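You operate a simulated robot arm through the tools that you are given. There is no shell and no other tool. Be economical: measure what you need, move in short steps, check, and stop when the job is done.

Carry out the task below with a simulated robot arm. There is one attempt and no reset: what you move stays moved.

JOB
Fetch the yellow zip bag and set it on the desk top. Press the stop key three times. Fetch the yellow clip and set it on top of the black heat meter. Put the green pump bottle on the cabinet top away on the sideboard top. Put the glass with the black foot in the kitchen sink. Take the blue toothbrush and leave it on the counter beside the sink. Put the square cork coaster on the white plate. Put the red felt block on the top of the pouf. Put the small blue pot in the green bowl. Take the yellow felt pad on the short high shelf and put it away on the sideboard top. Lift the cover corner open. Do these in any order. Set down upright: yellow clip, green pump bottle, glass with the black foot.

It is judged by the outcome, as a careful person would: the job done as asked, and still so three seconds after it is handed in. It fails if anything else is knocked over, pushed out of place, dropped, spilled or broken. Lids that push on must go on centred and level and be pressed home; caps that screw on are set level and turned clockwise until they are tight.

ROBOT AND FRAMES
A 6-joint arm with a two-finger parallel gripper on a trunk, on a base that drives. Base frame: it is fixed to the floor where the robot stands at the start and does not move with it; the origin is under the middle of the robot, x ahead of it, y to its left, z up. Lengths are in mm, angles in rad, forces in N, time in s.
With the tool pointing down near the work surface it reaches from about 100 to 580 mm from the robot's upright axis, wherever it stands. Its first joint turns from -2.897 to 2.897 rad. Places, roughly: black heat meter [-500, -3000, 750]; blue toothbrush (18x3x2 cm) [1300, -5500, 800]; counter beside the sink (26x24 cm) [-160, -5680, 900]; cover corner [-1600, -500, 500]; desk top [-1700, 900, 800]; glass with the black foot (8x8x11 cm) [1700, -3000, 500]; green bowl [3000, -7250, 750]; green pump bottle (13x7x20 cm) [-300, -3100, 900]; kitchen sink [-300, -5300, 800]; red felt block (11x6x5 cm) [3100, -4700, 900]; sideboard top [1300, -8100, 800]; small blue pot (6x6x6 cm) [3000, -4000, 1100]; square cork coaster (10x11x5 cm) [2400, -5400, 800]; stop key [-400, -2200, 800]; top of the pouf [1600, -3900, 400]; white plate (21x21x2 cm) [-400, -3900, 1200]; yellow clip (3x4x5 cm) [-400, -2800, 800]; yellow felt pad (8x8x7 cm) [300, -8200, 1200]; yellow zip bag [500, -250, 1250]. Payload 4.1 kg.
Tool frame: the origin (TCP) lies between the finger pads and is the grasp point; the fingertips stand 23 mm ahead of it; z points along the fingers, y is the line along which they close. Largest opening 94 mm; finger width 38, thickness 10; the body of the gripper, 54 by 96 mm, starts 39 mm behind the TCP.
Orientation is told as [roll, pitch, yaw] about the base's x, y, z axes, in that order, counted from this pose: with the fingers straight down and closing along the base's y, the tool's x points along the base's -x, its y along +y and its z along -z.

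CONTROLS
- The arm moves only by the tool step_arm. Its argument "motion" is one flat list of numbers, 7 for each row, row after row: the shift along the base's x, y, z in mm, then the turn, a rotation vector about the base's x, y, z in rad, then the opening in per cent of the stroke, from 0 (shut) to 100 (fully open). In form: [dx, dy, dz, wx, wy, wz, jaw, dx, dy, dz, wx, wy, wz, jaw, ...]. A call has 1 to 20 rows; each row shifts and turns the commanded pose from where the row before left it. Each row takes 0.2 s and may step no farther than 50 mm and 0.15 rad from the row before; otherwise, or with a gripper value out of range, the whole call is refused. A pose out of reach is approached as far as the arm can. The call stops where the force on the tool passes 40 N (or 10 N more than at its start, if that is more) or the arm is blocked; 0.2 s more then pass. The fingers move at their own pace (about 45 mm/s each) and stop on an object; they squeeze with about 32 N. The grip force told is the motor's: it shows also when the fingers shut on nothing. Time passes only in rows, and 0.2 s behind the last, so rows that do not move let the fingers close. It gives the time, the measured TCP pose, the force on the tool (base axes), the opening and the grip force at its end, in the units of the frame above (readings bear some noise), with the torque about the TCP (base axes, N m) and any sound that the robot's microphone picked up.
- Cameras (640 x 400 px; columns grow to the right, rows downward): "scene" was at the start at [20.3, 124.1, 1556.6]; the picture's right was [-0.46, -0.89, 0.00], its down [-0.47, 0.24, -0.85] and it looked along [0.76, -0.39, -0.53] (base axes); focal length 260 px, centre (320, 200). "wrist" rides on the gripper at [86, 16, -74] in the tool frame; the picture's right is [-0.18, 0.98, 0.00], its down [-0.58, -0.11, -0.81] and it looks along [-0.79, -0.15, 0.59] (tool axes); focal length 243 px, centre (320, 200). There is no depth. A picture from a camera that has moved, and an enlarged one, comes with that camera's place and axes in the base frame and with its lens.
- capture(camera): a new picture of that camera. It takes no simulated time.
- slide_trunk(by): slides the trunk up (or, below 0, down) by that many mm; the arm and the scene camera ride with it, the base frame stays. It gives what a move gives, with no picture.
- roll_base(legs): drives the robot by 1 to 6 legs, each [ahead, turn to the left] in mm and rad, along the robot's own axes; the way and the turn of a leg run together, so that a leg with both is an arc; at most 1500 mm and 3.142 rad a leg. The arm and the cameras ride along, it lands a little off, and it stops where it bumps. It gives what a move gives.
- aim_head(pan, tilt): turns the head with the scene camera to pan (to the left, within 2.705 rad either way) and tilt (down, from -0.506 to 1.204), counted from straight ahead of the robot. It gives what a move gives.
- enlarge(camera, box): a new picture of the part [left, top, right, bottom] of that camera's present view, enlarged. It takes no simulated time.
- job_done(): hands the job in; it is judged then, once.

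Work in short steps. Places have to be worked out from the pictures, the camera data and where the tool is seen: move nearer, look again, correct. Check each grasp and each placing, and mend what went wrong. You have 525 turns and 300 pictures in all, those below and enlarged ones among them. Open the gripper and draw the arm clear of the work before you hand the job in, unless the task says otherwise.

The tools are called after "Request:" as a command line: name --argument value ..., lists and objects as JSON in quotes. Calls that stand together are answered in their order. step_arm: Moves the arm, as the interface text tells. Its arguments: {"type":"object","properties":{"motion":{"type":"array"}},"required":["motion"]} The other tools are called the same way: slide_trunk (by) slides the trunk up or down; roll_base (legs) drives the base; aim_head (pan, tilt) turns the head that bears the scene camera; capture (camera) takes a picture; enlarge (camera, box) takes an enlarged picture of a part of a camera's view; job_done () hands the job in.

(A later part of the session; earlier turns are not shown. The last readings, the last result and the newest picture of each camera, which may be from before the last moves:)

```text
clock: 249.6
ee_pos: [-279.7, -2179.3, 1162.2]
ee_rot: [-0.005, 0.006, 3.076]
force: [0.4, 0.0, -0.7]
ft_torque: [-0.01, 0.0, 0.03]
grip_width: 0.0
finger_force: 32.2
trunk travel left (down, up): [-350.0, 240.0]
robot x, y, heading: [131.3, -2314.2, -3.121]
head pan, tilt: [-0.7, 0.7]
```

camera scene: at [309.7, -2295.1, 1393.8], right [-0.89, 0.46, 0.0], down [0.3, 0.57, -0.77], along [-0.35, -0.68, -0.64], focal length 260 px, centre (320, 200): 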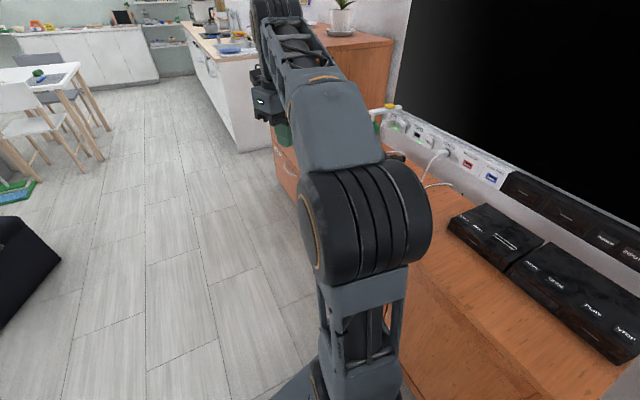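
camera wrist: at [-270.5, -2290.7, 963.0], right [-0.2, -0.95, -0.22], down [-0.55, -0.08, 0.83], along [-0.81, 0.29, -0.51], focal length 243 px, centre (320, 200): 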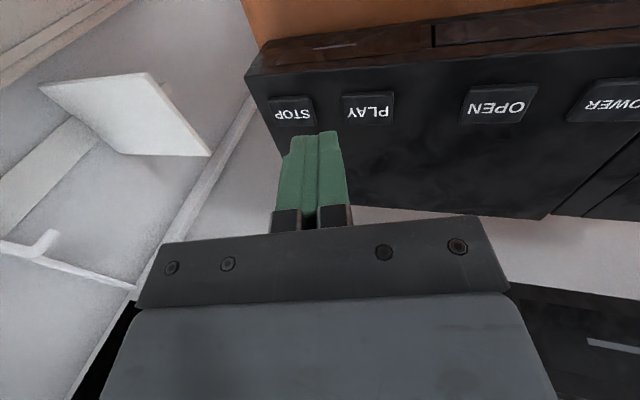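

Move above the STOP key (-378,-2212), down to z≈900.

Request:
step_arm --motion '[-20, -7, -30, 0, 0, 0.02, 0, -20, -7, -35, 0, 0, 0.02, 0, -20, -7, -40, 0, 0, 0.02, 0, -20, -6, -40, 0, 0, 0, 0, -18, -5, -40, 0, 0, 0, 0, 0, 0, -40, 0, 0, 0, 0, 0, 0, -40, 0, 0, 0, 0]'

Request:
capture --camera "wrist"

Request:
aim_head --pan 0.0 --tilt 0.6

Request:
enlarge --camera "scene" --box '[320, 180, 480, 320]'

```text
clock: 251.2
ee_pos: [-382.6, -2212.4, 899.4]
ee_rot: [-0.005, 0.002, 3.138]
force: [0.6, 0.2, 0.6]
ft_torque: [0.05, -0.02, 0.03]
grip_width: 0.5
finger_force: 32.3
trunk travel left (down, up): [-350.0, 240.0]
robot x, y, heading: [126.2, -2314.8, -3.128]
head pan, tilt: [-0.7, 0.7]
```

```text
209 pictures are left
camera wrist: at [-294.7, -2229.1, 973.3], right [-0.19, -0.98, -0.01], down [-0.58, 0.11, 0.8], along [-0.79, 0.16, -0.59], focal length 243 px, centre (320, 200)
```

wrist: 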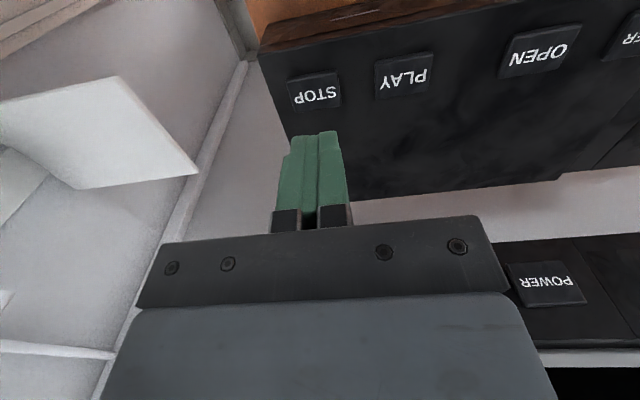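

```text
clock: 252.3
ee_pos: [-381.3, -2212.8, 899.0]
ee_rot: [-0.005, 0.006, 3.138]
force: [0.0, 1.4, -1.1]
ft_torque: [0.01, -0.01, -0.04]
grip_width: 0.0
finger_force: 31.6
trunk travel left (down, up): [-350.0, 240.0]
robot x, y, heading: [127.4, -2318.3, -3.123]
head pan, tilt: [0.0, 0.6]
```

```text
2.86 times, centred on (400, 250) of scene
camera zoom: at [104.3, -2483.1, 1402.4], right [-0.02, 1.0, 0.0], down [0.56, 0.01, -0.82], along [-0.82, -0.01, -0.57], focal length 743 px, centre (91, 57)
```

zoom: 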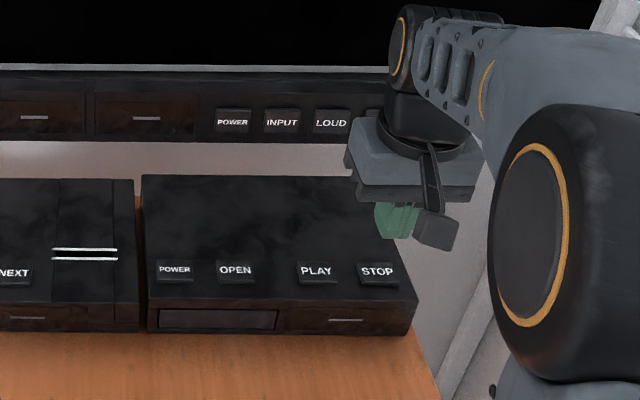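

Aligned within 4 mm. Descend to just above, then feel for contact.

Request:
step_arm --motion '[0, 4, -20, 0, 0, 0, 0, 0, 0, -20, 0, 0, 0, 0, 0, 0, -8, 0, 0, 0, 0]'

Request:
step_arm --motion '[0, 0, -3, 0, 0, 0, 0, 0, 0, -3, 0, 0, 0, 0]'

Request:
capture --camera "wrist"

```text
clock: 253.1
ee_pos: [-379.2, -2207.9, 850.2]
ee_rot: [-0.005, 0.005, 3.138]
force: [0.9, 0.0, 0.2]
ft_torque: [-0.01, 0.0, 0.01]
grip_width: 0.0
finger_force: 31.7
trunk travel left (down, up): [-350.0, 240.0]
robot x, y, heading: [128.9, -2315.8, -3.128]
head pan, tilt: [0.0, 0.6]
```

```text
clock: 253.7
ee_pos: [-379.5, -2207.2, 842.7]
ee_rot: [-0.006, 0.007, 3.138]
force: [-0.1, -0.3, 1.0]
ft_torque: [-0.01, 0.0, 0.01]
grip_width: 0.0
finger_force: 31.7
trunk travel left (down, up): [-350.0, 240.0]
robot x, y, heading: [126.1, -2313.5, -3.126]
head pan, tilt: [0.0, 0.6]
```

```text
207 pictures are left
camera wrist: at [-293.1, -2223.9, 918.4], right [-0.19, -0.98, -0.01], down [-0.59, 0.11, 0.8], along [-0.79, 0.15, -0.59], focal length 243 px, centre (320, 200)
```

wrist: 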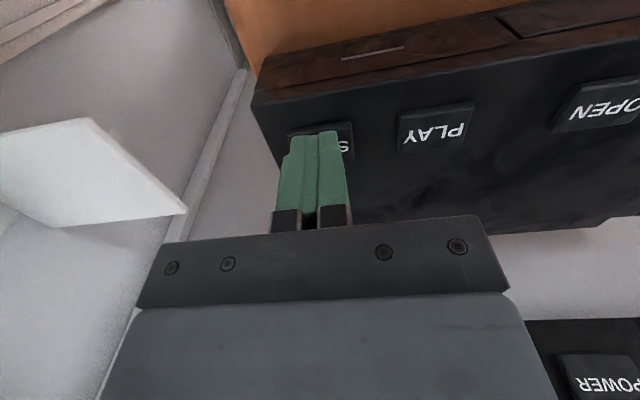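

Step down slowly.

Request:
step_arm --motion '[0, 0, -3, 0, 0, 0, 0, 0, 0, -3, 0, 0, 0, 0]'

Request:
step_arm --motion '[0, 0, -3, 0, 0, 0, 0, 0, 0, 0, 0, 0, 0, 0]'

Request:
step_arm --motion '[0, 0, -2, 0, 0, 0, 0, 0, 0, 0, 0, 0, 0, 0]'

```text
clock: 254.3
ee_pos: [-380.0, -2207.5, 838.0]
ee_rot: [-0.005, 0.003, 3.139]
force: [-0.4, 0.4, -0.1]
ft_torque: [-0.01, -0.01, 0.0]
grip_width: 0.0
finger_force: 31.6
trunk travel left (down, up): [-350.0, 240.0]
robot x, y, heading: [132.4, -2313.7, -3.126]
head pan, tilt: [0.0, 0.6]
```

```text
clock: 254.9
ee_pos: [-378.4, -2207.6, 834.8]
ee_rot: [-0.007, 0.004, 3.138]
force: [0.0, 0.5, -0.1]
ft_torque: [-0.01, 0.01, -0.01]
grip_width: 0.0
finger_force: 32.5
trunk travel left (down, up): [-350.0, 240.0]
robot x, y, heading: [124.9, -2310.7, -3.125]
head pan, tilt: [0.0, 0.6]
```

```text
clock: 255.5
ee_pos: [-379.7, -2208.6, 833.0]
ee_rot: [-0.006, 0.006, 3.138]
force: [-1.1, 0.4, 1.6]
ft_torque: [0.03, 0.05, -0.02]
grip_width: 0.1
finger_force: 31.9
trunk travel left (down, up): [-350.0, 240.0]
robot x, y, heading: [130.9, -2313.2, -3.128]
head pan, tilt: [0.0, 0.6]
heard: click
```

A click at 833 — first press. Release.

Request:
step_arm --motion '[0, 0, 5, 0, 0, 0, 0, 0, 0, 5, 0, 0, 0, 0, 0, 0, 0, 0, 0, 0, 0]'

Request:
step_arm --motion '[0, 0, -5, 0, 0, 0, 0, 0, 0, -3, 0, 0, 0, 0, 0, 0, -2, 0, 0, 0, 0, 0, 0, 0, 0, 0, 0, 0]'

```text
clock: 256.3
ee_pos: [-378.7, -2206.9, 843.0]
ee_rot: [-0.008, 0.006, 3.136]
force: [0.1, 0.6, 0.2]
ft_torque: [0.05, 0.01, -0.03]
grip_width: 0.0
finger_force: 31.8
trunk travel left (down, up): [-350.0, 240.0]
robot x, y, heading: [131.2, -2318.4, -3.122]
head pan, tilt: [0.0, 0.6]
```

```text
clock: 257.3
ee_pos: [-377.6, -2208.2, 834.0]
ee_rot: [-0.006, 0.004, 3.138]
force: [-0.6, -1.1, 1.1]
ft_torque: [-0.03, 0.05, 0.02]
grip_width: 0.0
finger_force: 31.7
trunk travel left (down, up): [-350.0, 240.0]
robot x, y, heading: [130.0, -2313.6, -3.126]
head pan, tilt: [0.0, 0.6]
heard: click
```

Second click. Release and press a third time.

Request:
step_arm --motion '[0, 0, 5, 0, 0, 0, 0, 0, 0, 5, 0, 0, 0, 0, 0, 0, 0, 0, 0, 0, 0]'

Request:
step_arm --motion '[0, 0, -5, 0, 0, 0, 0, 0, 0, -3, 0, 0, 0, 0, 0, 0, -2, 0, 0, 0, 0, 0, 0, 0, 0, 0, 0, 0]'

```text
clock: 258.1
ee_pos: [-378.8, -2206.6, 843.1]
ee_rot: [-0.005, 0.005, 3.14]
force: [0.3, -0.6, -0.7]
ft_torque: [0.0, 0.0, 0.0]
grip_width: 0.0
finger_force: 32.4
trunk travel left (down, up): [-350.0, 240.0]
robot x, y, heading: [131.7, -2314.4, -3.121]
head pan, tilt: [0.0, 0.6]
```

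```text
clock: 259.1
ee_pos: [-377.7, -2208.0, 833.7]
ee_rot: [-0.005, 0.005, 3.138]
force: [-0.4, 0.2, 1.9]
ft_torque: [-0.03, 0.05, 0.01]
grip_width: 0.1
finger_force: 32.6
trunk travel left (down, up): [-350.0, 240.0]
robot x, y, heading: [130.7, -2314.7, -3.129]
head pan, tilt: [0.0, 0.6]
heard: click
```

Three clicks done. Raise and shift along the cabinet toward the clip.

Request:
step_arm --motion '[0, 0, 40, 0, 0, 0, 0, 10, 0, 45, 0, 0, 0, 0, 20, 0, 45, 0, 0, 0, 0, 20, 0, 45, 0, 0, 0, 0, 20, 0, 45, 0, 0, 0, 0, 20, 0, 40, 0, 0, 0, 0]'

Request:
roll_base --legs '[[-75, 0], [0, 1.55], [480, 0], [0, -1.55]]'

Request:
aim_head --pan 0.0 --tilt 0.7

Request:
capture --camera "scene"

Request:
capture --camera "wrist"

```text
clock: 260.5
ee_pos: [-288.5, -2206.9, 1092.7]
ee_rot: [-0.005, 0.005, 3.139]
force: [0.3, -0.1, 0.3]
ft_torque: [0.0, 0.0, 0.05]
grip_width: 0.0
finger_force: 32.0
trunk travel left (down, up): [-350.0, 240.0]
robot x, y, heading: [127.5, -2317.0, -3.121]
head pan, tilt: [0.0, 0.6]
```

```text
clock: 271.4
ee_pos: [-233.1, -2680.5, 1092.1]
ee_rot: [-0.005, 0.006, 3.126]
force: [0.5, -0.1, -0.3]
ft_torque: [0.0, 0.0, -0.01]
grip_width: 0.0
finger_force: 32.4
trunk travel left (down, up): [-350.0, 240.0]
robot x, y, heading: [183.8, -2793.1, -3.13]
head pan, tilt: [0.0, 0.6]
```

```text
clock: 272.0
ee_pos: [-232.7, -2679.4, 1091.4]
ee_rot: [-0.005, 0.006, 3.127]
force: [0.3, -0.2, -0.2]
ft_torque: [-0.02, -0.04, -0.03]
grip_width: 0.2
finger_force: 32.5
trunk travel left (down, up): [-350.0, 240.0]
robot x, y, heading: [183.6, -2795.7, -3.137]
head pan, tilt: [0.0, 0.7]
```

```text
206 pictures are left
camera scene: at [160.0, -2961.3, 1393.8], right [0.0, 1.0, 0.0], down [0.64, 0.0, -0.77], along [-0.77, 0.0, -0.64], focal length 260 px, centre (320, 200)
```

scene: 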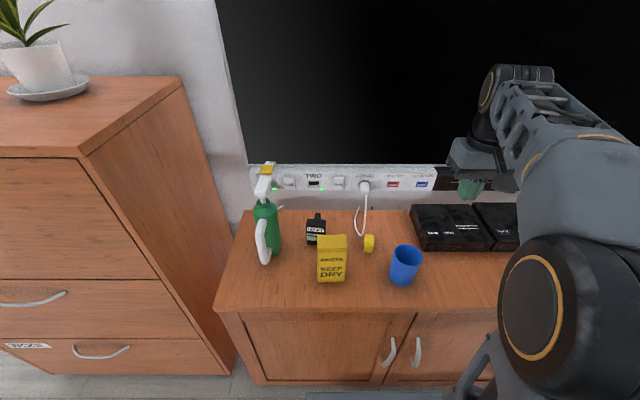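

```text
205 pictures are left
camera wrist: at [-147.4, -2697.3, 1167.1], right [-0.2, -0.98, -0.01], down [-0.58, 0.11, 0.8], along [-0.79, 0.16, -0.59], focal length 243 px, centre (320, 200)
```

wrist: 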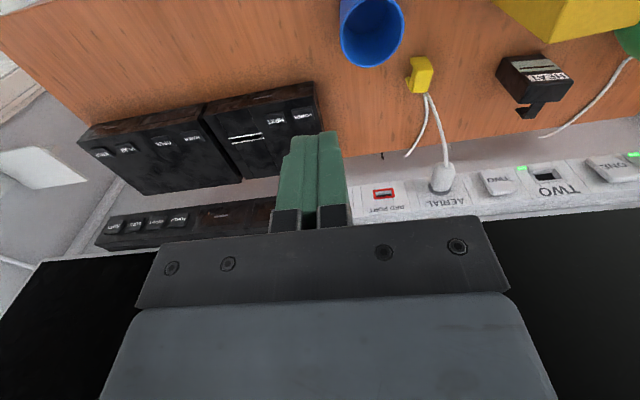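

Request:
enlarge --camera "scene" --box '[290, 170, 440, 290]'

Request:
enlarge --camera "wrist" --box '[380, 40, 600, 210]'

```text
3.33 times, centred on (365, 230) of scene
camera zoom: at [160.0, -2961.3, 1393.8], right [0.0, 1.0, 0.0], down [0.64, 0.0, -0.77], along [-0.77, 0.0, -0.64], focal length 866 px, centre (170, 100)
```

zoom: 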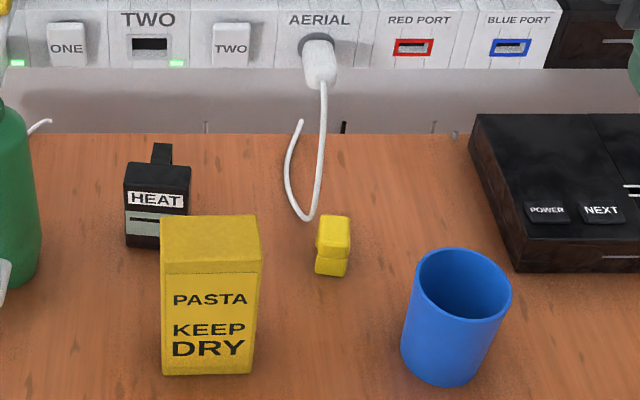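

```text
2.35 times, centred on (490, 125) of wrist
camera zoom: at [-147.4, -2697.3, 1167.1], right [-0.2, -0.98, -0.01], down [-0.58, 0.11, 0.8], along [-0.79, 0.16, -0.59], focal length 571 px, centre (-80, 376)
```

zoom: 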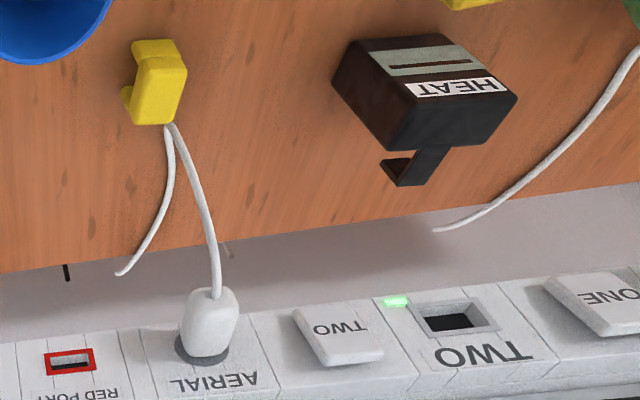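

Clip at about (-363,-2812,785), 30 mm wide in y; cabinet top z≈760. Advance 65 mm and move above it with the jaws part open.

Request:
roll_base --legs '[[65, 0]]'

Request:
step_arm --motion '[-10, -20, -20, 0, 0, 0, 70, -10, -25, -30, 0, 0, 0, 70, -15, -25, -30, 0, 0, 0, 70, -15, -30, -30, 0, 0, 0, 70, -10, -30, -30, 0, 0, 0, 70, -5, -2, -40, 0, 0, 0, 70]'

Request:
capture --camera "wrist"

Request:
capture --camera "scene"

```text
clock: 273.0
ee_pos: [-297.9, -2681.3, 1091.9]
ee_rot: [-0.005, 0.005, 3.125]
force: [0.5, -0.1, -0.3]
ft_torque: [0.0, 0.03, 0.01]
grip_width: 0.0
finger_force: 32.0
trunk travel left (down, up): [-350.0, 240.0]
robot x, y, heading: [117.3, -2792.8, -3.137]
head pan, tilt: [0.0, 0.7]
```

```text
clock: 274.4
ee_pos: [-362.7, -2811.8, 910.9]
ee_rot: [-0.006, 0.004, 3.126]
force: [0.5, 0.0, 0.5]
ft_torque: [0.02, 0.06, 0.0]
grip_width: 66.0
finger_force: 0.0
trunk travel left (down, up): [-350.0, 240.0]
robot x, y, heading: [122.3, -2794.6, -3.133]
head pan, tilt: [0.0, 0.7]
```

```text
202 pictures are left
camera wrist: at [-276.4, -2829.1, 986.3], right [-0.2, -0.98, -0.01], down [-0.58, 0.11, 0.8], along [-0.79, 0.16, -0.59], focal length 243 px, centre (320, 200)
```

wrist: 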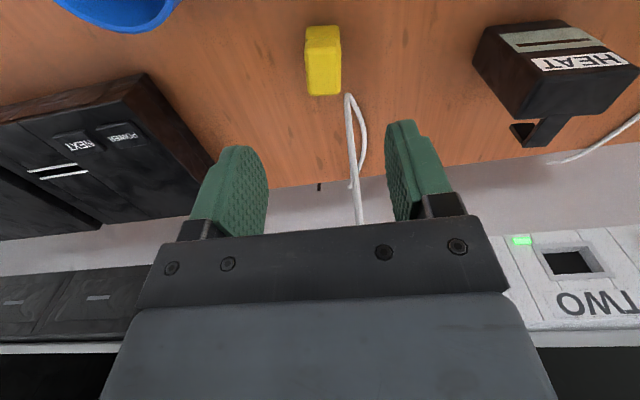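

```text
201 pictures are left
camera scene: at [95.2, -2961.9, 1393.8], right [-0.01, 1.0, 0.0], down [0.64, 0.0, -0.77], along [-0.77, 0.0, -0.64], focal length 260 px, centre (320, 200)
```

scene: 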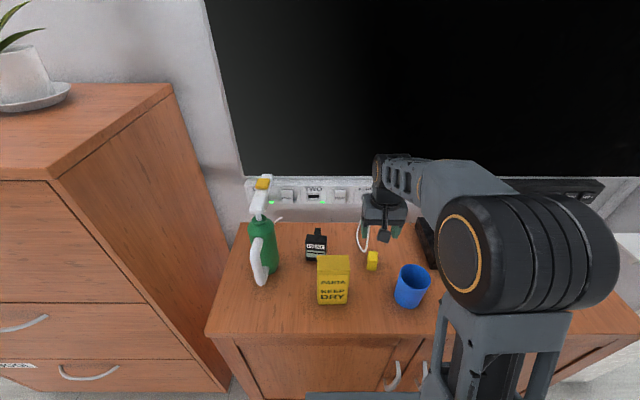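

Well aligned. Descend and grip the clip.

Request:
step_arm --motion '[0, -1, -40, 0, 0, 0, 70, 0, 0, -40, 0, 0, 0, 70, 0, 0, -30, 0, 0, 0, 70, 0, 0, -10, 0, 0, 0, 70]'

Request:
capture --camera "wrist"

```text
clock: 275.4
ee_pos: [-363.4, -2813.4, 792.3]
ee_rot: [-0.005, 0.007, 3.124]
force: [0.3, -0.9, 0.2]
ft_torque: [0.03, -0.02, 0.01]
grip_width: 65.7
finger_force: 0.0
trunk travel left (down, up): [-350.0, 240.0]
robot x, y, heading: [121.2, -2794.6, -3.134]
head pan, tilt: [0.0, 0.7]
```

```text
200 pictures are left
camera wrist: at [-276.6, -2831.4, 866.7], right [-0.2, -0.98, -0.01], down [-0.58, 0.11, 0.8], along [-0.79, 0.16, -0.59], focal length 243 px, centre (320, 200)
```

wrist: 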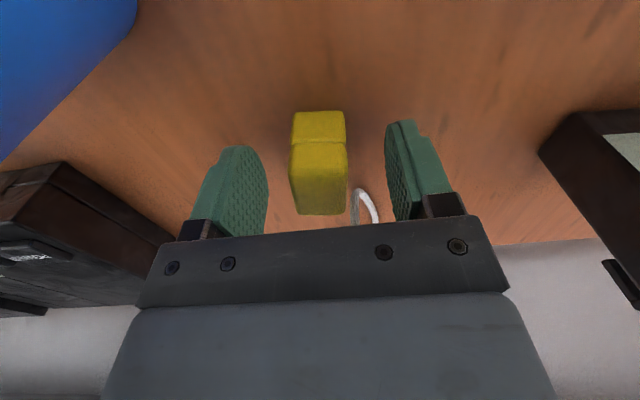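

Request:
step_arm --motion '[0, 0, -2, 0, 0, 0, 10, 0, 0, 0, 0, 0, 0, 10, 0, 0, 0, 0, 0, 0, 10, 0, 0, 0, 0, 0, 0, 10]'

Request:
step_arm --motion '[0, 0, 4, 0, 0, 0, 10, 0, 0, 8, 0, 0, 0, 10, 0, 0, 15, 0, 0, 0, 10, 0, 0, 25, 0, 0, 0, 10, 0, 0, 30, 0, 0, 0, 10, 0, 0, 30, 0, 0, 0, 10]'

Request:
capture --camera "wrist"

Request:
capture --camera "scene"

```text
clock: 276.4
ee_pos: [-362.6, -2813.8, 789.2]
ee_rot: [-0.007, 0.006, 3.125]
force: [1.2, 0.2, 0.9]
ft_torque: [0.0, -0.01, 0.03]
grip_width: 26.9
finger_force: 32.5
trunk travel left (down, up): [-350.0, 240.0]
robot x, y, heading: [119.3, -2790.8, -3.138]
head pan, tilt: [0.0, 0.7]
```

```text
clock: 277.8
ee_pos: [-364.2, -2812.8, 901.7]
ee_rot: [-0.006, 0.003, 3.127]
force: [0.0, -0.2, -0.3]
ft_torque: [0.03, 0.01, -0.01]
grip_width: 26.8
finger_force: 32.3
trunk travel left (down, up): [-350.0, 240.0]
robot x, y, heading: [119.5, -2796.5, -3.135]
head pan, tilt: [0.0, 0.7]
```

```text
199 pictures are left
camera wrist: at [-277.5, -2829.5, 976.8], right [-0.2, -0.98, -0.01], down [-0.58, 0.11, 0.8], along [-0.79, 0.16, -0.59], focal length 243 px, centre (320, 200)
```

wrist: 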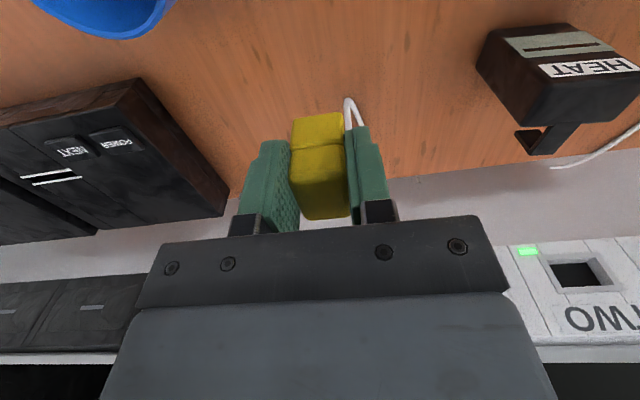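

```text
198 pictures are left
camera scene: at [95.1, -2961.7, 1393.8], right [-0.01, 1.0, 0.0], down [0.64, 0.0, -0.76], along [-0.76, 0.0, -0.64], focal length 260 px, centre (320, 200)
```

scene: 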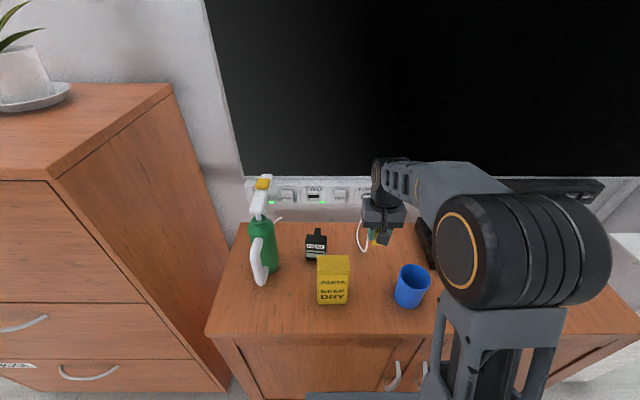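

Clip held. Raise a little and move toward the meter for a closer look.

Request:
step_arm --motion '[0, 0, 30, 0, 0, 0, 10, 0, 0, 30, 0, 0, 0, 10, -5, -25, 0, 0, 0, 0, 10, -5, -30, 0, 0, 0, 0, 10, -5, -30, 0, 0, 0, 0, 10, -5, -25, 0, 0, 0, 0, 10]'

Request:
capture --camera "wrist"

Request:
enlarge --camera "scene" --box '[270, 190, 390, 290]'

```text
clock: 279.2
ee_pos: [-384.0, -2923.1, 962.1]
ee_rot: [-0.006, 0.007, 3.126]
force: [-0.4, -0.3, 0.4]
ft_torque: [-0.01, 0.01, 0.01]
grip_width: 27.0
finger_force: 32.3
trunk travel left (down, up): [-350.0, 240.0]
robot x, y, heading: [118.1, -2792.1, -3.14]
head pan, tilt: [0.0, 0.7]
```

```text
197 pictures are left
camera wrist: at [-298.6, -2940.0, 1037.5], right [-0.2, -0.98, -0.01], down [-0.58, 0.11, 0.8], along [-0.79, 0.16, -0.6], focal length 243 px, centre (320, 200)
```

wrist: 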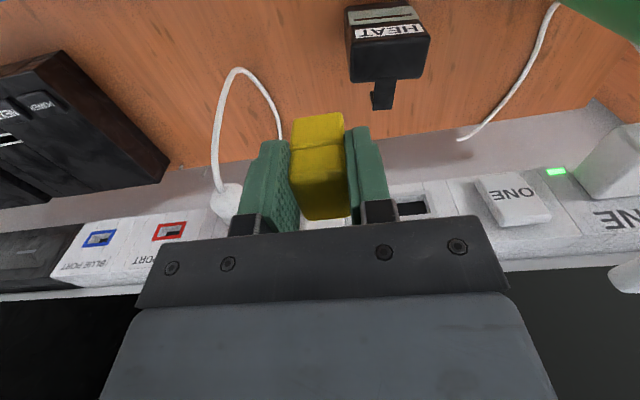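

```text
4.00 times, centred on (330, 240) of scene
camera zoom: at [95.1, -2961.7, 1393.8], right [-0.01, 1.0, 0.0], down [0.64, 0.0, -0.76], along [-0.76, 0.0, -0.64], focal length 1040 px, centre (280, 40)
```

zoom: 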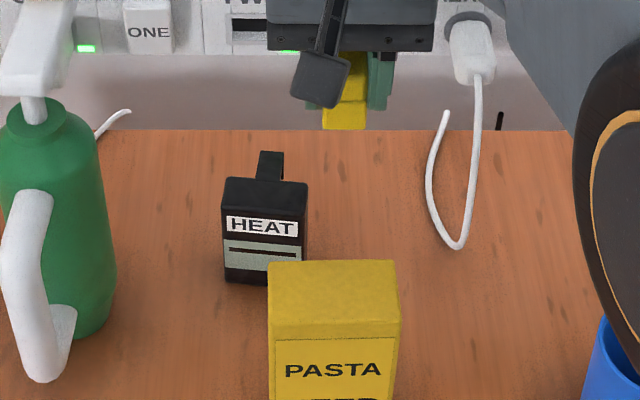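

Meter top face: x -409…-379, y≈-2972±31, z≈838. Move the clip over its centre and lower to just above.

Request:
step_arm --motion '[-5, -25, 0, 0, 0, 0, 10, -5, -24, 0, 0, 0, 0, 10, 0, 0, -30, 0, 0, 0, 10, 0, 0, -30, 0, 0, 0, 10, 0, 0, -20, 0, 0, 0, 10]'

Request:
capture --camera "wrist"

Request:
enlarge --camera "scene" --box '[270, 190, 390, 290]'

```text
clock: 280.4
ee_pos: [-395.5, -2973.2, 881.4]
ee_rot: [-0.007, 0.005, 3.125]
force: [0.3, 1.1, -0.5]
ft_torque: [-0.01, 0.01, 0.01]
grip_width: 27.2
finger_force: 31.9
trunk travel left (down, up): [-350.0, 240.0]
robot x, y, heading: [120.0, -2792.7, -3.138]
head pan, tilt: [0.0, 0.7]
```

```text
195 pictures are left
camera wrist: at [-308.1, -2990.9, 956.8], right [-0.2, -0.98, -0.01], down [-0.58, 0.11, 0.8], along [-0.79, 0.16, -0.59], focal length 243 px, centre (320, 200)
```

wrist: 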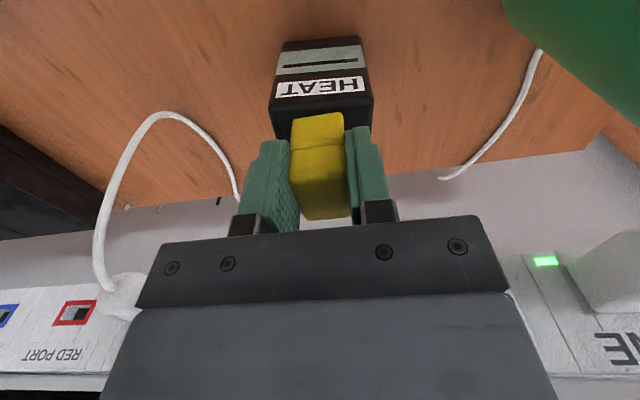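

```text
4.00 times, centred on (330, 240) of scene
camera zoom: at [95.0, -2961.7, 1393.8], right [-0.01, 1.0, 0.0], down [0.64, 0.0, -0.76], along [-0.76, 0.0, -0.64], focal length 1040 px, centre (280, 40)
```

zoom: 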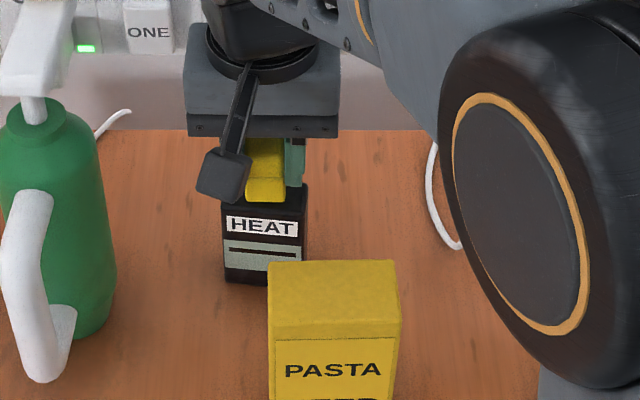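

Aligned. Lower onto the meter gently.

Request:
step_arm --motion '[0, 1, -6, 0, 0, 0, 10, 0, 0, -4, 0, 0, 0, 10]'

Request:
step_arm --motion '[0, 0, -2, 0, 0, 0, 10, 0, 0, 0, 0, 0, 0, 10]'

Request:
step_arm --motion '[0, 0, -2, 0, 0, 0, 10, 0, 0, 0, 0, 0, 0, 10]'

```text
clock: 281.0
ee_pos: [-393.0, -2972.8, 875.3]
ee_rot: [-0.003, -0.001, 3.128]
force: [-0.4, -2.1, 26.3]
ft_torque: [-0.09, 0.02, 0.02]
grip_width: 27.5
finger_force: 32.0
trunk travel left (down, up): [-350.0, 240.0]
robot x, y, heading: [119.6, -2794.5, -3.136]
head pan, tilt: [0.0, 0.7]
```

```text
clock: 281.6
ee_pos: [-393.9, -2972.2, 872.3]
ee_rot: [-0.003, 0.001, 3.127]
force: [-2.7, -4.6, 29.1]
ft_torque: [-0.21, 0.13, 0.03]
grip_width: 27.0
finger_force: 32.1
trunk travel left (down, up): [-350.0, 240.0]
robot x, y, heading: [117.8, -2791.0, -3.128]
head pan, tilt: [0.0, 0.7]
```

```text
clock: 282.2
ee_pos: [-391.3, -2972.2, 871.4]
ee_rot: [-0.003, -0.003, 3.128]
force: [-0.9, -4.8, 35.9]
ft_torque: [-0.16, 0.05, 0.02]
grip_width: 26.7
finger_force: 31.8
trunk travel left (down, up): [-350.0, 240.0]
robot x, y, heading: [117.9, -2792.4, -3.139]
head pan, tilt: [0.0, 0.7]
```

Contact reached. Relieve the press force before releasing.

Request:
step_arm --motion '[0, 0, 4, 0, 0, 0, 10, 0, 0, 2, 0, 0, 0, 10, 0, 0, 0, 0, 0, 0, 10]'

```text
clock: 283.0
ee_pos: [-393.7, -2971.0, 871.9]
ee_rot: [-0.009, 0.009, 3.127]
force: [-0.9, -1.5, 1.3]
ft_torque: [-0.03, 0.05, 0.02]
grip_width: 26.8
finger_force: 32.4
trunk travel left (down, up): [-350.0, 240.0]
robot x, y, heading: [121.3, -2790.0, -3.14]
head pan, tilt: [0.0, 0.7]
```

Now open slowly and lift straight up.

Request:
step_arm --motion '[0, 0, 0, 0, 0, 0, 35, 0, 0, 0, 0, 0, 0, 45, 0, 0, 0, 0, 0, 0, 50, 0, 0, 10, 0, 0, 0, 50, 0, 0, 20, 0, 0, 0, 50, 0, 0, 30, 0, 0, 0, 50, 0, 0, 30, 0, 0, 0, 50]'

Request:
capture --camera "wrist"

Request:
enlarge --camera "scene" --box '[240, 160, 400, 300]'

```text
clock: 284.6
ee_pos: [-394.3, -2971.3, 965.4]
ee_rot: [-0.005, 0.005, 3.127]
force: [-0.6, 0.0, 0.3]
ft_torque: [0.0, 0.01, 0.0]
grip_width: 47.0
finger_force: 0.0
trunk travel left (down, up): [-350.0, 240.0]
robot x, y, heading: [118.8, -2795.9, -3.139]
head pan, tilt: [0.0, 0.7]
```

```text
193 pictures are left
camera wrist: at [-308.2, -2988.8, 1040.4], right [-0.2, -0.98, -0.01], down [-0.58, 0.11, 0.8], along [-0.79, 0.16, -0.59], focal length 243 px, centre (320, 200)
```

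wrist: 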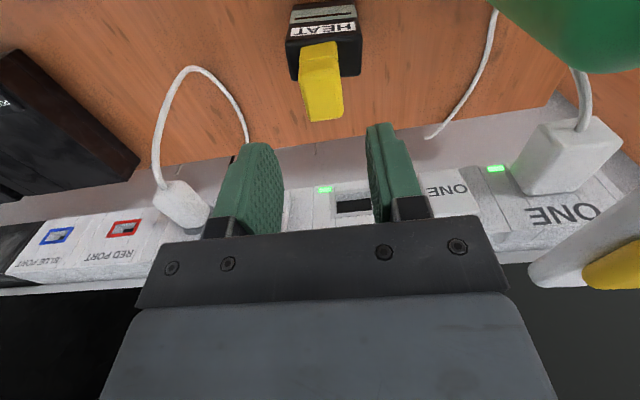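

```text
2.86 times, centred on (320, 230) of scene
camera zoom: at [95.1, -2961.8, 1393.8], right [-0.01, 1.0, 0.0], down [0.64, 0.0, -0.76], along [-0.76, 0.0, -0.64], focal length 743 px, centre (320, 114)
```

zoom: 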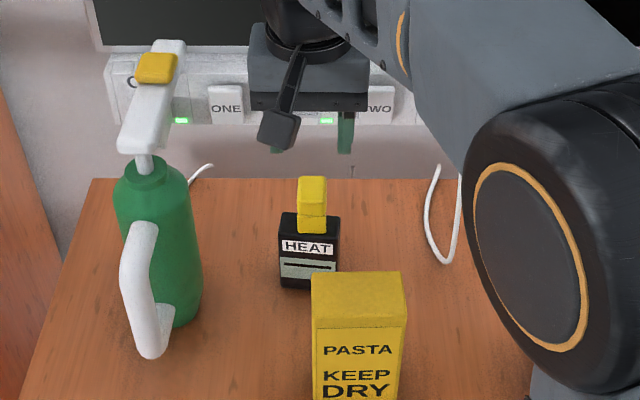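

The clip stands on the meter. Next the green pump bottle; look at it closely from both cameras.

Request:
step_arm --motion '[20, -20, 30, 0, 0, 0, 100, 20, -20, 40, 0, 0, 0, 100, 20, -20, 40, 0, 0, 0, 100]'

Request:
capture --camera "wrist"

Request:
enlarge --camera "scene" --box '[220, 160, 320, 300]'

```text
clock: 285.4
ee_pos: [-332.8, -3030.7, 1072.8]
ee_rot: [-0.004, 0.004, 3.128]
force: [0.0, -0.9, 0.3]
ft_torque: [-0.02, -0.01, 0.0]
grip_width: 94.1
finger_force: 0.1
trunk travel left (down, up): [-350.0, 240.0]
robot x, y, heading: [120.7, -2792.7, -3.132]
head pan, tilt: [0.0, 0.7]
```

```text
191 pictures are left
camera wrist: at [-247.4, -3048.3, 1148.4], right [-0.2, -0.98, -0.01], down [-0.58, 0.11, 0.8], along [-0.79, 0.16, -0.59], focal length 243 px, centre (320, 200)
```

wrist: 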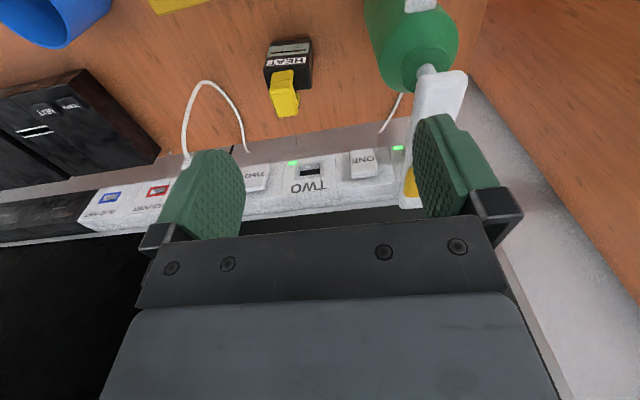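

```text
2.86 times, centred on (270, 230) of scene
camera zoom: at [95.1, -2961.8, 1393.7], right [-0.01, 1.0, 0.0], down [0.64, 0.0, -0.76], along [-0.76, 0.0, -0.64], focal length 743 px, centre (463, 114)
```

zoom: 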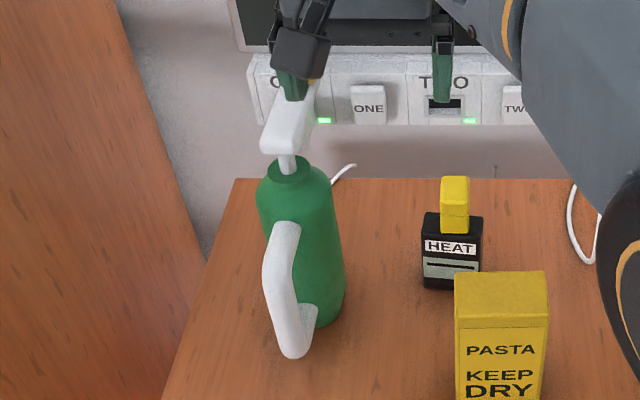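

Bottle axis ≈(-352,-3106): body to z≈940, a post, then a white lever along x at z≈1000, ~33 mm wide in y. I plan to straddle the lever over the neck with a vertical tool. Get a closer look.

Request:
step_arm --motion '[10, -25, 20, 0, 0, 0, 100, 10, -25, 30, 0, 0, 0, 100, 10, -20, 30, 0, 0, 0, 100]'

Request:
capture --camera "wrist"

Request:
enlarge --camera "scene" --box '[220, 130, 340, 290]'

```text
clock: 286.2
ee_pos: [-300.6, -3101.9, 1153.6]
ee_rot: [-0.008, 0.004, 3.124]
force: [-0.9, 0.0, 0.2]
ft_torque: [0.01, 0.01, -0.02]
grip_width: 93.9
finger_force: 0.1
trunk travel left (down, up): [-350.0, 240.0]
robot x, y, heading: [117.9, -2797.5, -3.136]
head pan, tilt: [0.0, 0.7]
```

```text
189 pictures are left
camera wrist: at [-215.3, -3118.6, 1229.3], right [-0.2, -0.98, -0.01], down [-0.58, 0.11, 0.8], along [-0.79, 0.16, -0.59], focal length 243 px, centre (320, 200)
```

wrist: 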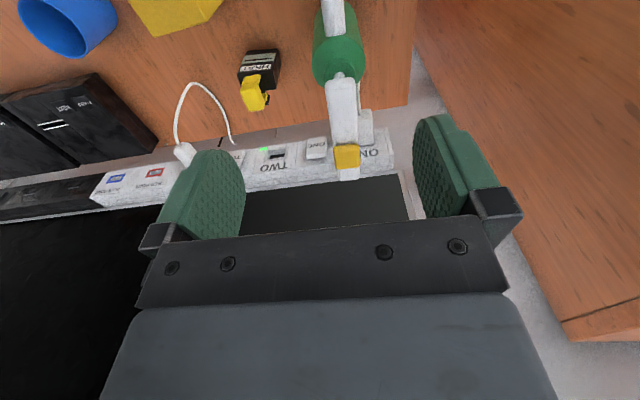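

```text
2.50 times, centred on (280, 210) of scene
camera zoom: at [95.1, -2961.9, 1393.7], right [-0.01, 1.0, 0.0], down [0.64, 0.0, -0.76], along [-0.76, 0.0, -0.64], focal length 650 px, centre (420, 175)
```

zoom: 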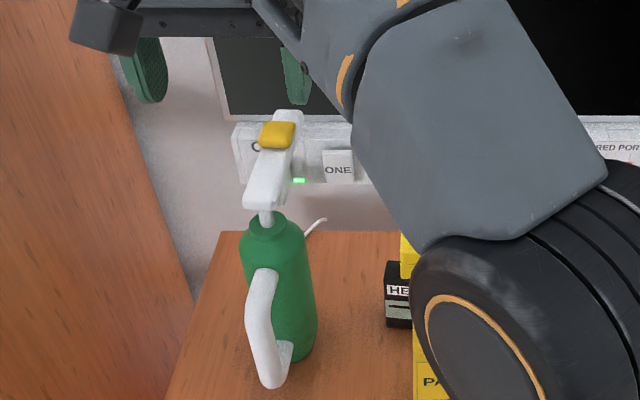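

Lever: x -362…-470, z≈960–990, y≈-3110; bottle axis x≈-369. Grip it just behind the post: TCP (-380,-3110,975).

Request:
step_arm --motion '[-25, -3, -20, 0, 0, 0, 100, -30, -3, -30, 0, 0, 0, 100, -24, -2, -40, 0, 0, 0, 100, 0, 0, -30, 0, 0, 0, 100]'

Request:
capture --camera "wrist"

Request:
enlarge --camera "scene" --box '[200, 130, 340, 290]'

```text
clock: 287.2
ee_pos: [-383.4, -3108.8, 1034.5]
ee_rot: [-0.006, 0.005, 3.125]
force: [0.1, 0.7, -1.0]
ft_torque: [-0.01, -0.01, -0.06]
grip_width: 94.0
finger_force: 0.1
trunk travel left (down, up): [-350.0, 240.0]
robot x, y, heading: [116.8, -2795.2, -3.137]
head pan, tilt: [0.0, 0.7]
```

```text
187 pictures are left
camera wrist: at [-296.3, -3127.3, 1109.5], right [-0.2, -0.98, -0.01], down [-0.58, 0.11, 0.8], along [-0.79, 0.16, -0.59], focal length 243 px, centre (320, 200)
```

wrist: 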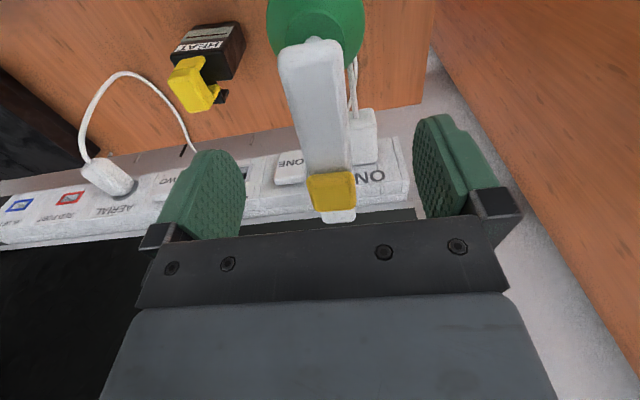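

```text
2.50 times, centred on (270, 210) of scene
camera zoom: at [95.0, -2961.9, 1393.8], right [-0.01, 1.0, 0.0], down [0.64, 0.0, -0.76], along [-0.76, 0.0, -0.64], focal length 650 px, centre (445, 175)
```

zoom: 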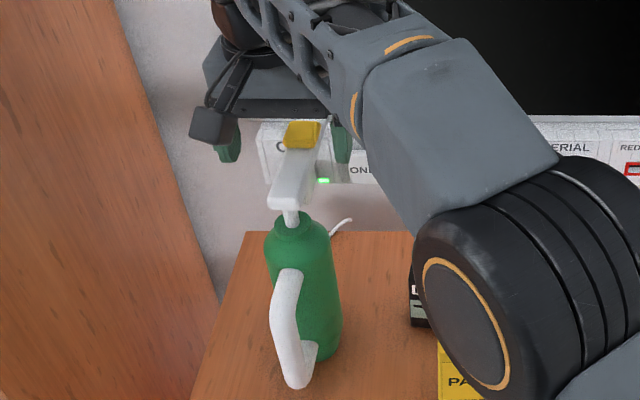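

Straddled. Descend to z≈977 and close gently.

Request:
step_arm --motion '[2, 0, -20, 0, 0, 0, 100, 0, 0, -20, 0, 0, 0, 100, 0, 0, -17, 0, 0, 0, 100]'

Request:
capture --camera "wrist"

```text
clock: 288.0
ee_pos: [-380.5, -3109.5, 974.9]
ee_rot: [-0.004, 0.005, 3.126]
force: [0.0, 0.8, -0.5]
ft_torque: [0.02, 0.0, 0.01]
grip_width: 93.8
finger_force: 0.1
trunk travel left (down, up): [-350.0, 240.0]
robot x, y, heading: [121.7, -2791.4, -3.137]
head pan, tilt: [0.0, 0.7]
```

```text
185 pictures are left
camera wrist: at [-293.8, -3126.9, 1051.4], right [-0.2, -0.98, -0.01], down [-0.58, 0.11, 0.8], along [-0.79, 0.16, -0.59], focal length 243 px, centre (320, 200)
```

wrist: 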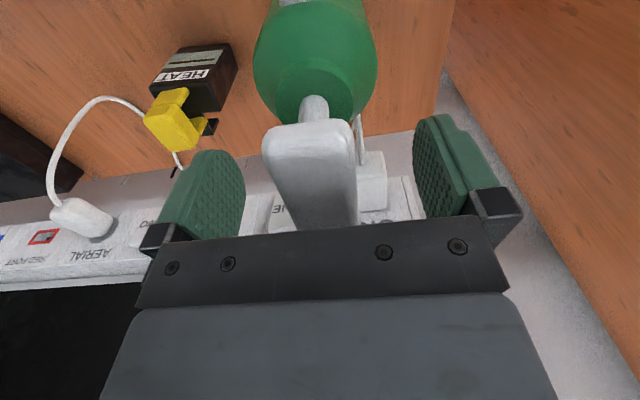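

Request:
step_arm --motion '[8, 0, 2, 0, 0, 0, 100, 0, 0, 0, 0, 0, 0, 40, 0, 0, 0, 0, 0, 0, 10, 0, 0, 0, 0, 0, 0, 10, 0, 0, 0, 0, 0, 0, 10]'

Request:
step_arm --motion '[0, 0, 3, 0, 0, 0, 10, 0, 0, 4, 0, 0, 0, 10, 0, 0, 5, 0, 0, 0, 10]'

Request:
capture --camera "wrist"

Request:
enlarge --camera "scene" --box '[200, 130, 340, 290]'

```text
clock: 289.2
ee_pos: [-371.7, -3109.7, 979.2]
ee_rot: [-0.007, 0.005, 3.127]
force: [0.3, -0.9, -0.5]
ft_torque: [-0.06, 0.02, -0.04]
grip_width: 31.6
finger_force: 29.8
trunk travel left (down, up): [-350.0, 240.0]
robot x, y, heading: [118.2, -2798.4, -3.14]
head pan, tilt: [0.0, 0.7]
```

```text
clock: 290.0
ee_pos: [-372.5, -3108.5, 991.0]
ee_rot: [-0.007, 0.005, 3.126]
force: [-0.7, -0.8, -3.3]
ft_torque: [0.0, 0.07, -0.03]
grip_width: 31.2
finger_force: 31.8
trunk travel left (down, up): [-350.0, 240.0]
robot x, y, heading: [117.0, -2795.6, -3.129]
head pan, tilt: [0.0, 0.7]
```

```text
184 pictures are left
camera wrist: at [-286.5, -3127.3, 1066.3], right [-0.2, -0.98, -0.01], down [-0.58, 0.11, 0.8], along [-0.79, 0.16, -0.59], focal length 243 px, centre (320, 200)
```

wrist: 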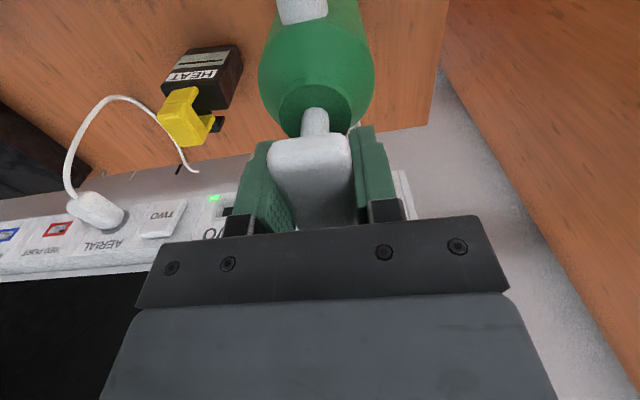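

```text
2.50 times, centred on (270, 210) of scene
camera zoom: at [94.9, -2962.0, 1393.7], right [-0.01, 1.0, 0.0], down [0.64, 0.0, -0.76], along [-0.76, 0.0, -0.64], focal length 650 px, centre (445, 175)
```

zoom: 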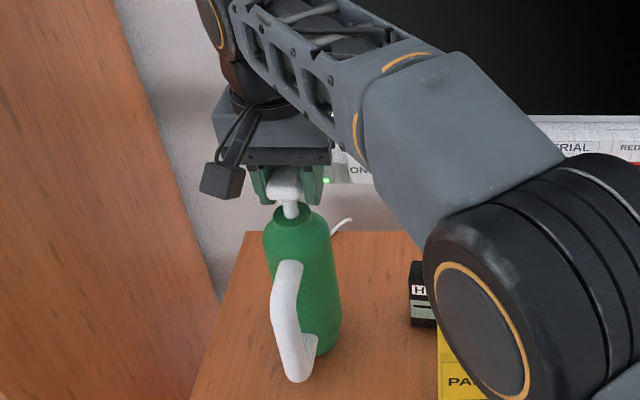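

Weight ~3.3 N appears; it's lifting. Continue.

Request:
step_arm --motion '[0, 0, 8, 0, 0, 0, 10, 0, 0, 12, 0, 0, 0, 10, 0, 0, 20, 0, 0, 0, 10, 0, 0, 25, 0, 0, 0, 10, 5, 0, 25, 0, 0, 0, 10, 10, 0, 25, 0, 0, 0, 10, 10, 5, 25, 0, 0, 0, 10, 15, 10, 20, 0, 0, 0, 10, 20, 10, 10, 0, 0, 0, 10, 20, 10, 0, 0, 0, 0, 10]'

Request:
capture --camera "scene"

```text
clock: 292.2
ee_pos: [-293.1, -3075.3, 1161.0]
ee_rot: [-0.006, 0.005, 3.128]
force: [0.1, 0.2, -3.0]
ft_torque: [-0.01, 0.05, 0.02]
grip_width: 31.2
finger_force: 31.9
trunk travel left (down, up): [-350.0, 240.0]
robot x, y, heading: [118.1, -2790.1, -3.137]
head pan, tilt: [0.0, 0.7]
```

```text
182 pictures are left
camera scene: at [95.0, -2961.9, 1393.7], right [-0.01, 1.0, 0.0], down [0.64, 0.0, -0.76], along [-0.76, 0.0, -0.64], focal length 260 px, centre (320, 200)
```

scene: 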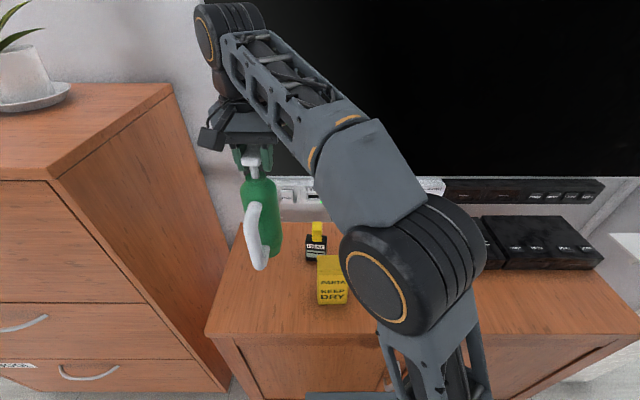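

Bottle held upright. Tuck it closer, back away from the cabinets, and turn toward the room.

Request:
step_arm --motion '[10, 20, 5, 0, 0, 0, 10, 10, 20, 5, 0, 0, 0, 10, 10, 20, 5, 0, 0, 0, 10, 10, 20, 0, 0, 0, 0, 10, 10, 20, 0, 0, 0, 0, 10, 0, 20, 0, 0, 0, 0, 10]'

Request:
roll_base --legs '[[-250, 0], [0, 1.4]]'

Request:
aim_head --pan 0.0 --tilt 0.35

Request:
capture --camera "scene"

```text
clock: 293.6
ee_pos: [-242.9, -2955.8, 1173.9]
ee_rot: [-0.004, 0.005, 3.126]
force: [-0.3, -0.1, -3.2]
ft_torque: [-0.03, 0.07, -0.01]
grip_width: 31.1
finger_force: 31.8
trunk travel left (down, up): [-350.0, 240.0]
robot x, y, heading: [117.0, -2794.0, -3.138]
head pan, tilt: [0.0, 0.7]
```

```text
clock: 298.8
ee_pos: [455.8, -3178.3, 1175.6]
ee_rot: [-0.004, 0.007, -1.778]
force: [0.7, 0.2, -3.1]
ft_torque: [-0.06, -0.01, -0.01]
grip_width: 30.9
finger_force: 31.9
trunk travel left (down, up): [-350.0, 240.0]
robot x, y, heading: [363.6, -2793.0, -1.75]
head pan, tilt: [0.0, 0.7]
```

```text
clock: 299.6
ee_pos: [455.2, -3177.8, 1175.2]
ee_rot: [-0.007, 0.006, -1.777]
force: [0.0, 1.1, -3.9]
ft_torque: [-0.07, -0.01, 0.01]
grip_width: 31.1
finger_force: 32.3
trunk travel left (down, up): [-350.0, 240.0]
robot x, y, heading: [366.5, -2789.9, -1.751]
head pan, tilt: [0.0, 0.351]
```

```text
181 pictures are left
camera scene: at [523.4, -2857.2, 1425.1], right [-0.98, 0.18, 0.0], down [0.06, 0.34, -0.94], along [-0.17, -0.92, -0.34], focal length 260 px, centre (320, 200)
```

scene: 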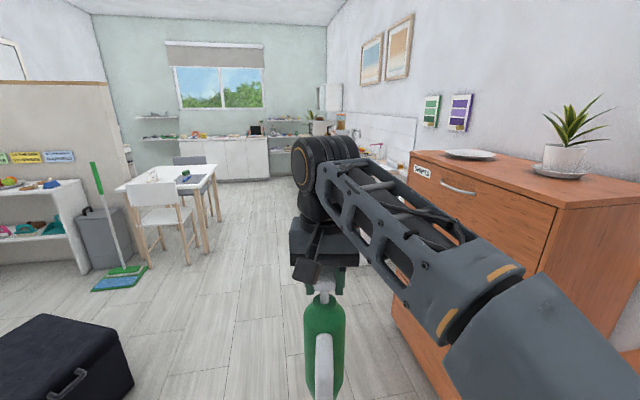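

Path is clear along x≈600. Drive toward the sideboard.

Request:
roll_base --legs '[[0, 0.387], [1236, 0], [0, -0.207], [1500, 0]]'

Request:
capture --camera "scene"

```text
clock: 314.6
ee_pos: [742.9, -5825.7, 1175.4]
ee_rot: [-0.004, 0.007, -1.614]
force: [0.9, -0.3, -3.9]
ft_torque: [-0.06, 0.02, 0.02]
grip_width: 31.5
finger_force: 32.4
trunk travel left (down, up): [-350.0, 240.0]
robot x, y, heading: [589.5, -5459.8, -1.597]
head pan, tilt: [0.0, 0.351]
```

```text
180 pictures are left
camera scene: at [757.6, -5498.7, 1425.2], right [-1.0, 0.02, 0.0], down [0.01, 0.34, -0.94], along [-0.02, -0.94, -0.34], focal length 260 px, centre (320, 200)
```

scene: 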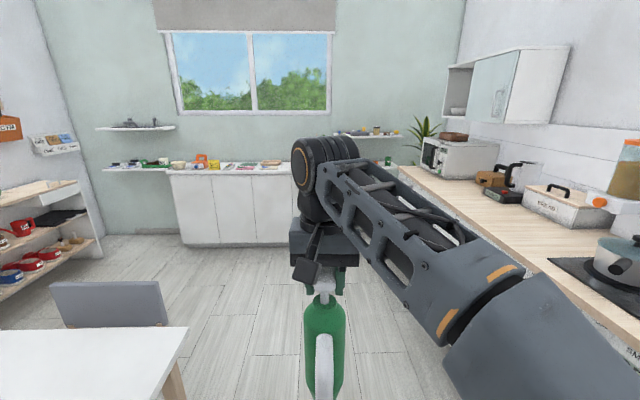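

Request:
roll_base --legs '[[1440, 0], [0, 1.07], [850, 0], [0, -1.04]]'

Request:
aim_head --pan 0.0 --tilt 0.55

Request:
capture --camera "scene"

```text
clock: 331.3
ee_pos: [1455.4, -7678.2, 1177.0]
ee_rot: [-0.005, 0.006, -1.564]
force: [-0.8, -0.6, -2.9]
ft_torque: [-0.05, -0.05, 0.03]
grip_width: 31.2
finger_force: 32.0
trunk travel left (down, up): [-350.0, 240.0]
robot x, y, heading: [1287.1, -7317.6, -1.549]
head pan, tilt: [0.0, 0.351]
```

```text
clock: 332.0
ee_pos: [1454.5, -7677.3, 1174.9]
ee_rot: [-0.008, 0.005, -1.565]
force: [-0.5, 0.4, -3.2]
ft_torque: [-0.04, -0.01, -0.02]
grip_width: 31.2
finger_force: 32.1
trunk travel left (down, up): [-350.0, 240.0]
robot x, y, heading: [1286.8, -7317.7, -1.548]
head pan, tilt: [0.0, 0.55]
```

```text
179 pictures are left
camera scene: at [1454.6, -7346.2, 1407.0], right [-1.0, -0.03, 0.0], down [-0.01, 0.52, -0.85], along [0.02, -0.85, -0.52], focal length 260 px, centre (320, 200)
```

scene: 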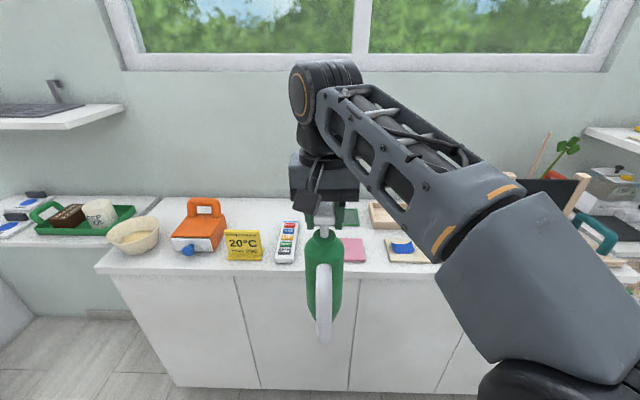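

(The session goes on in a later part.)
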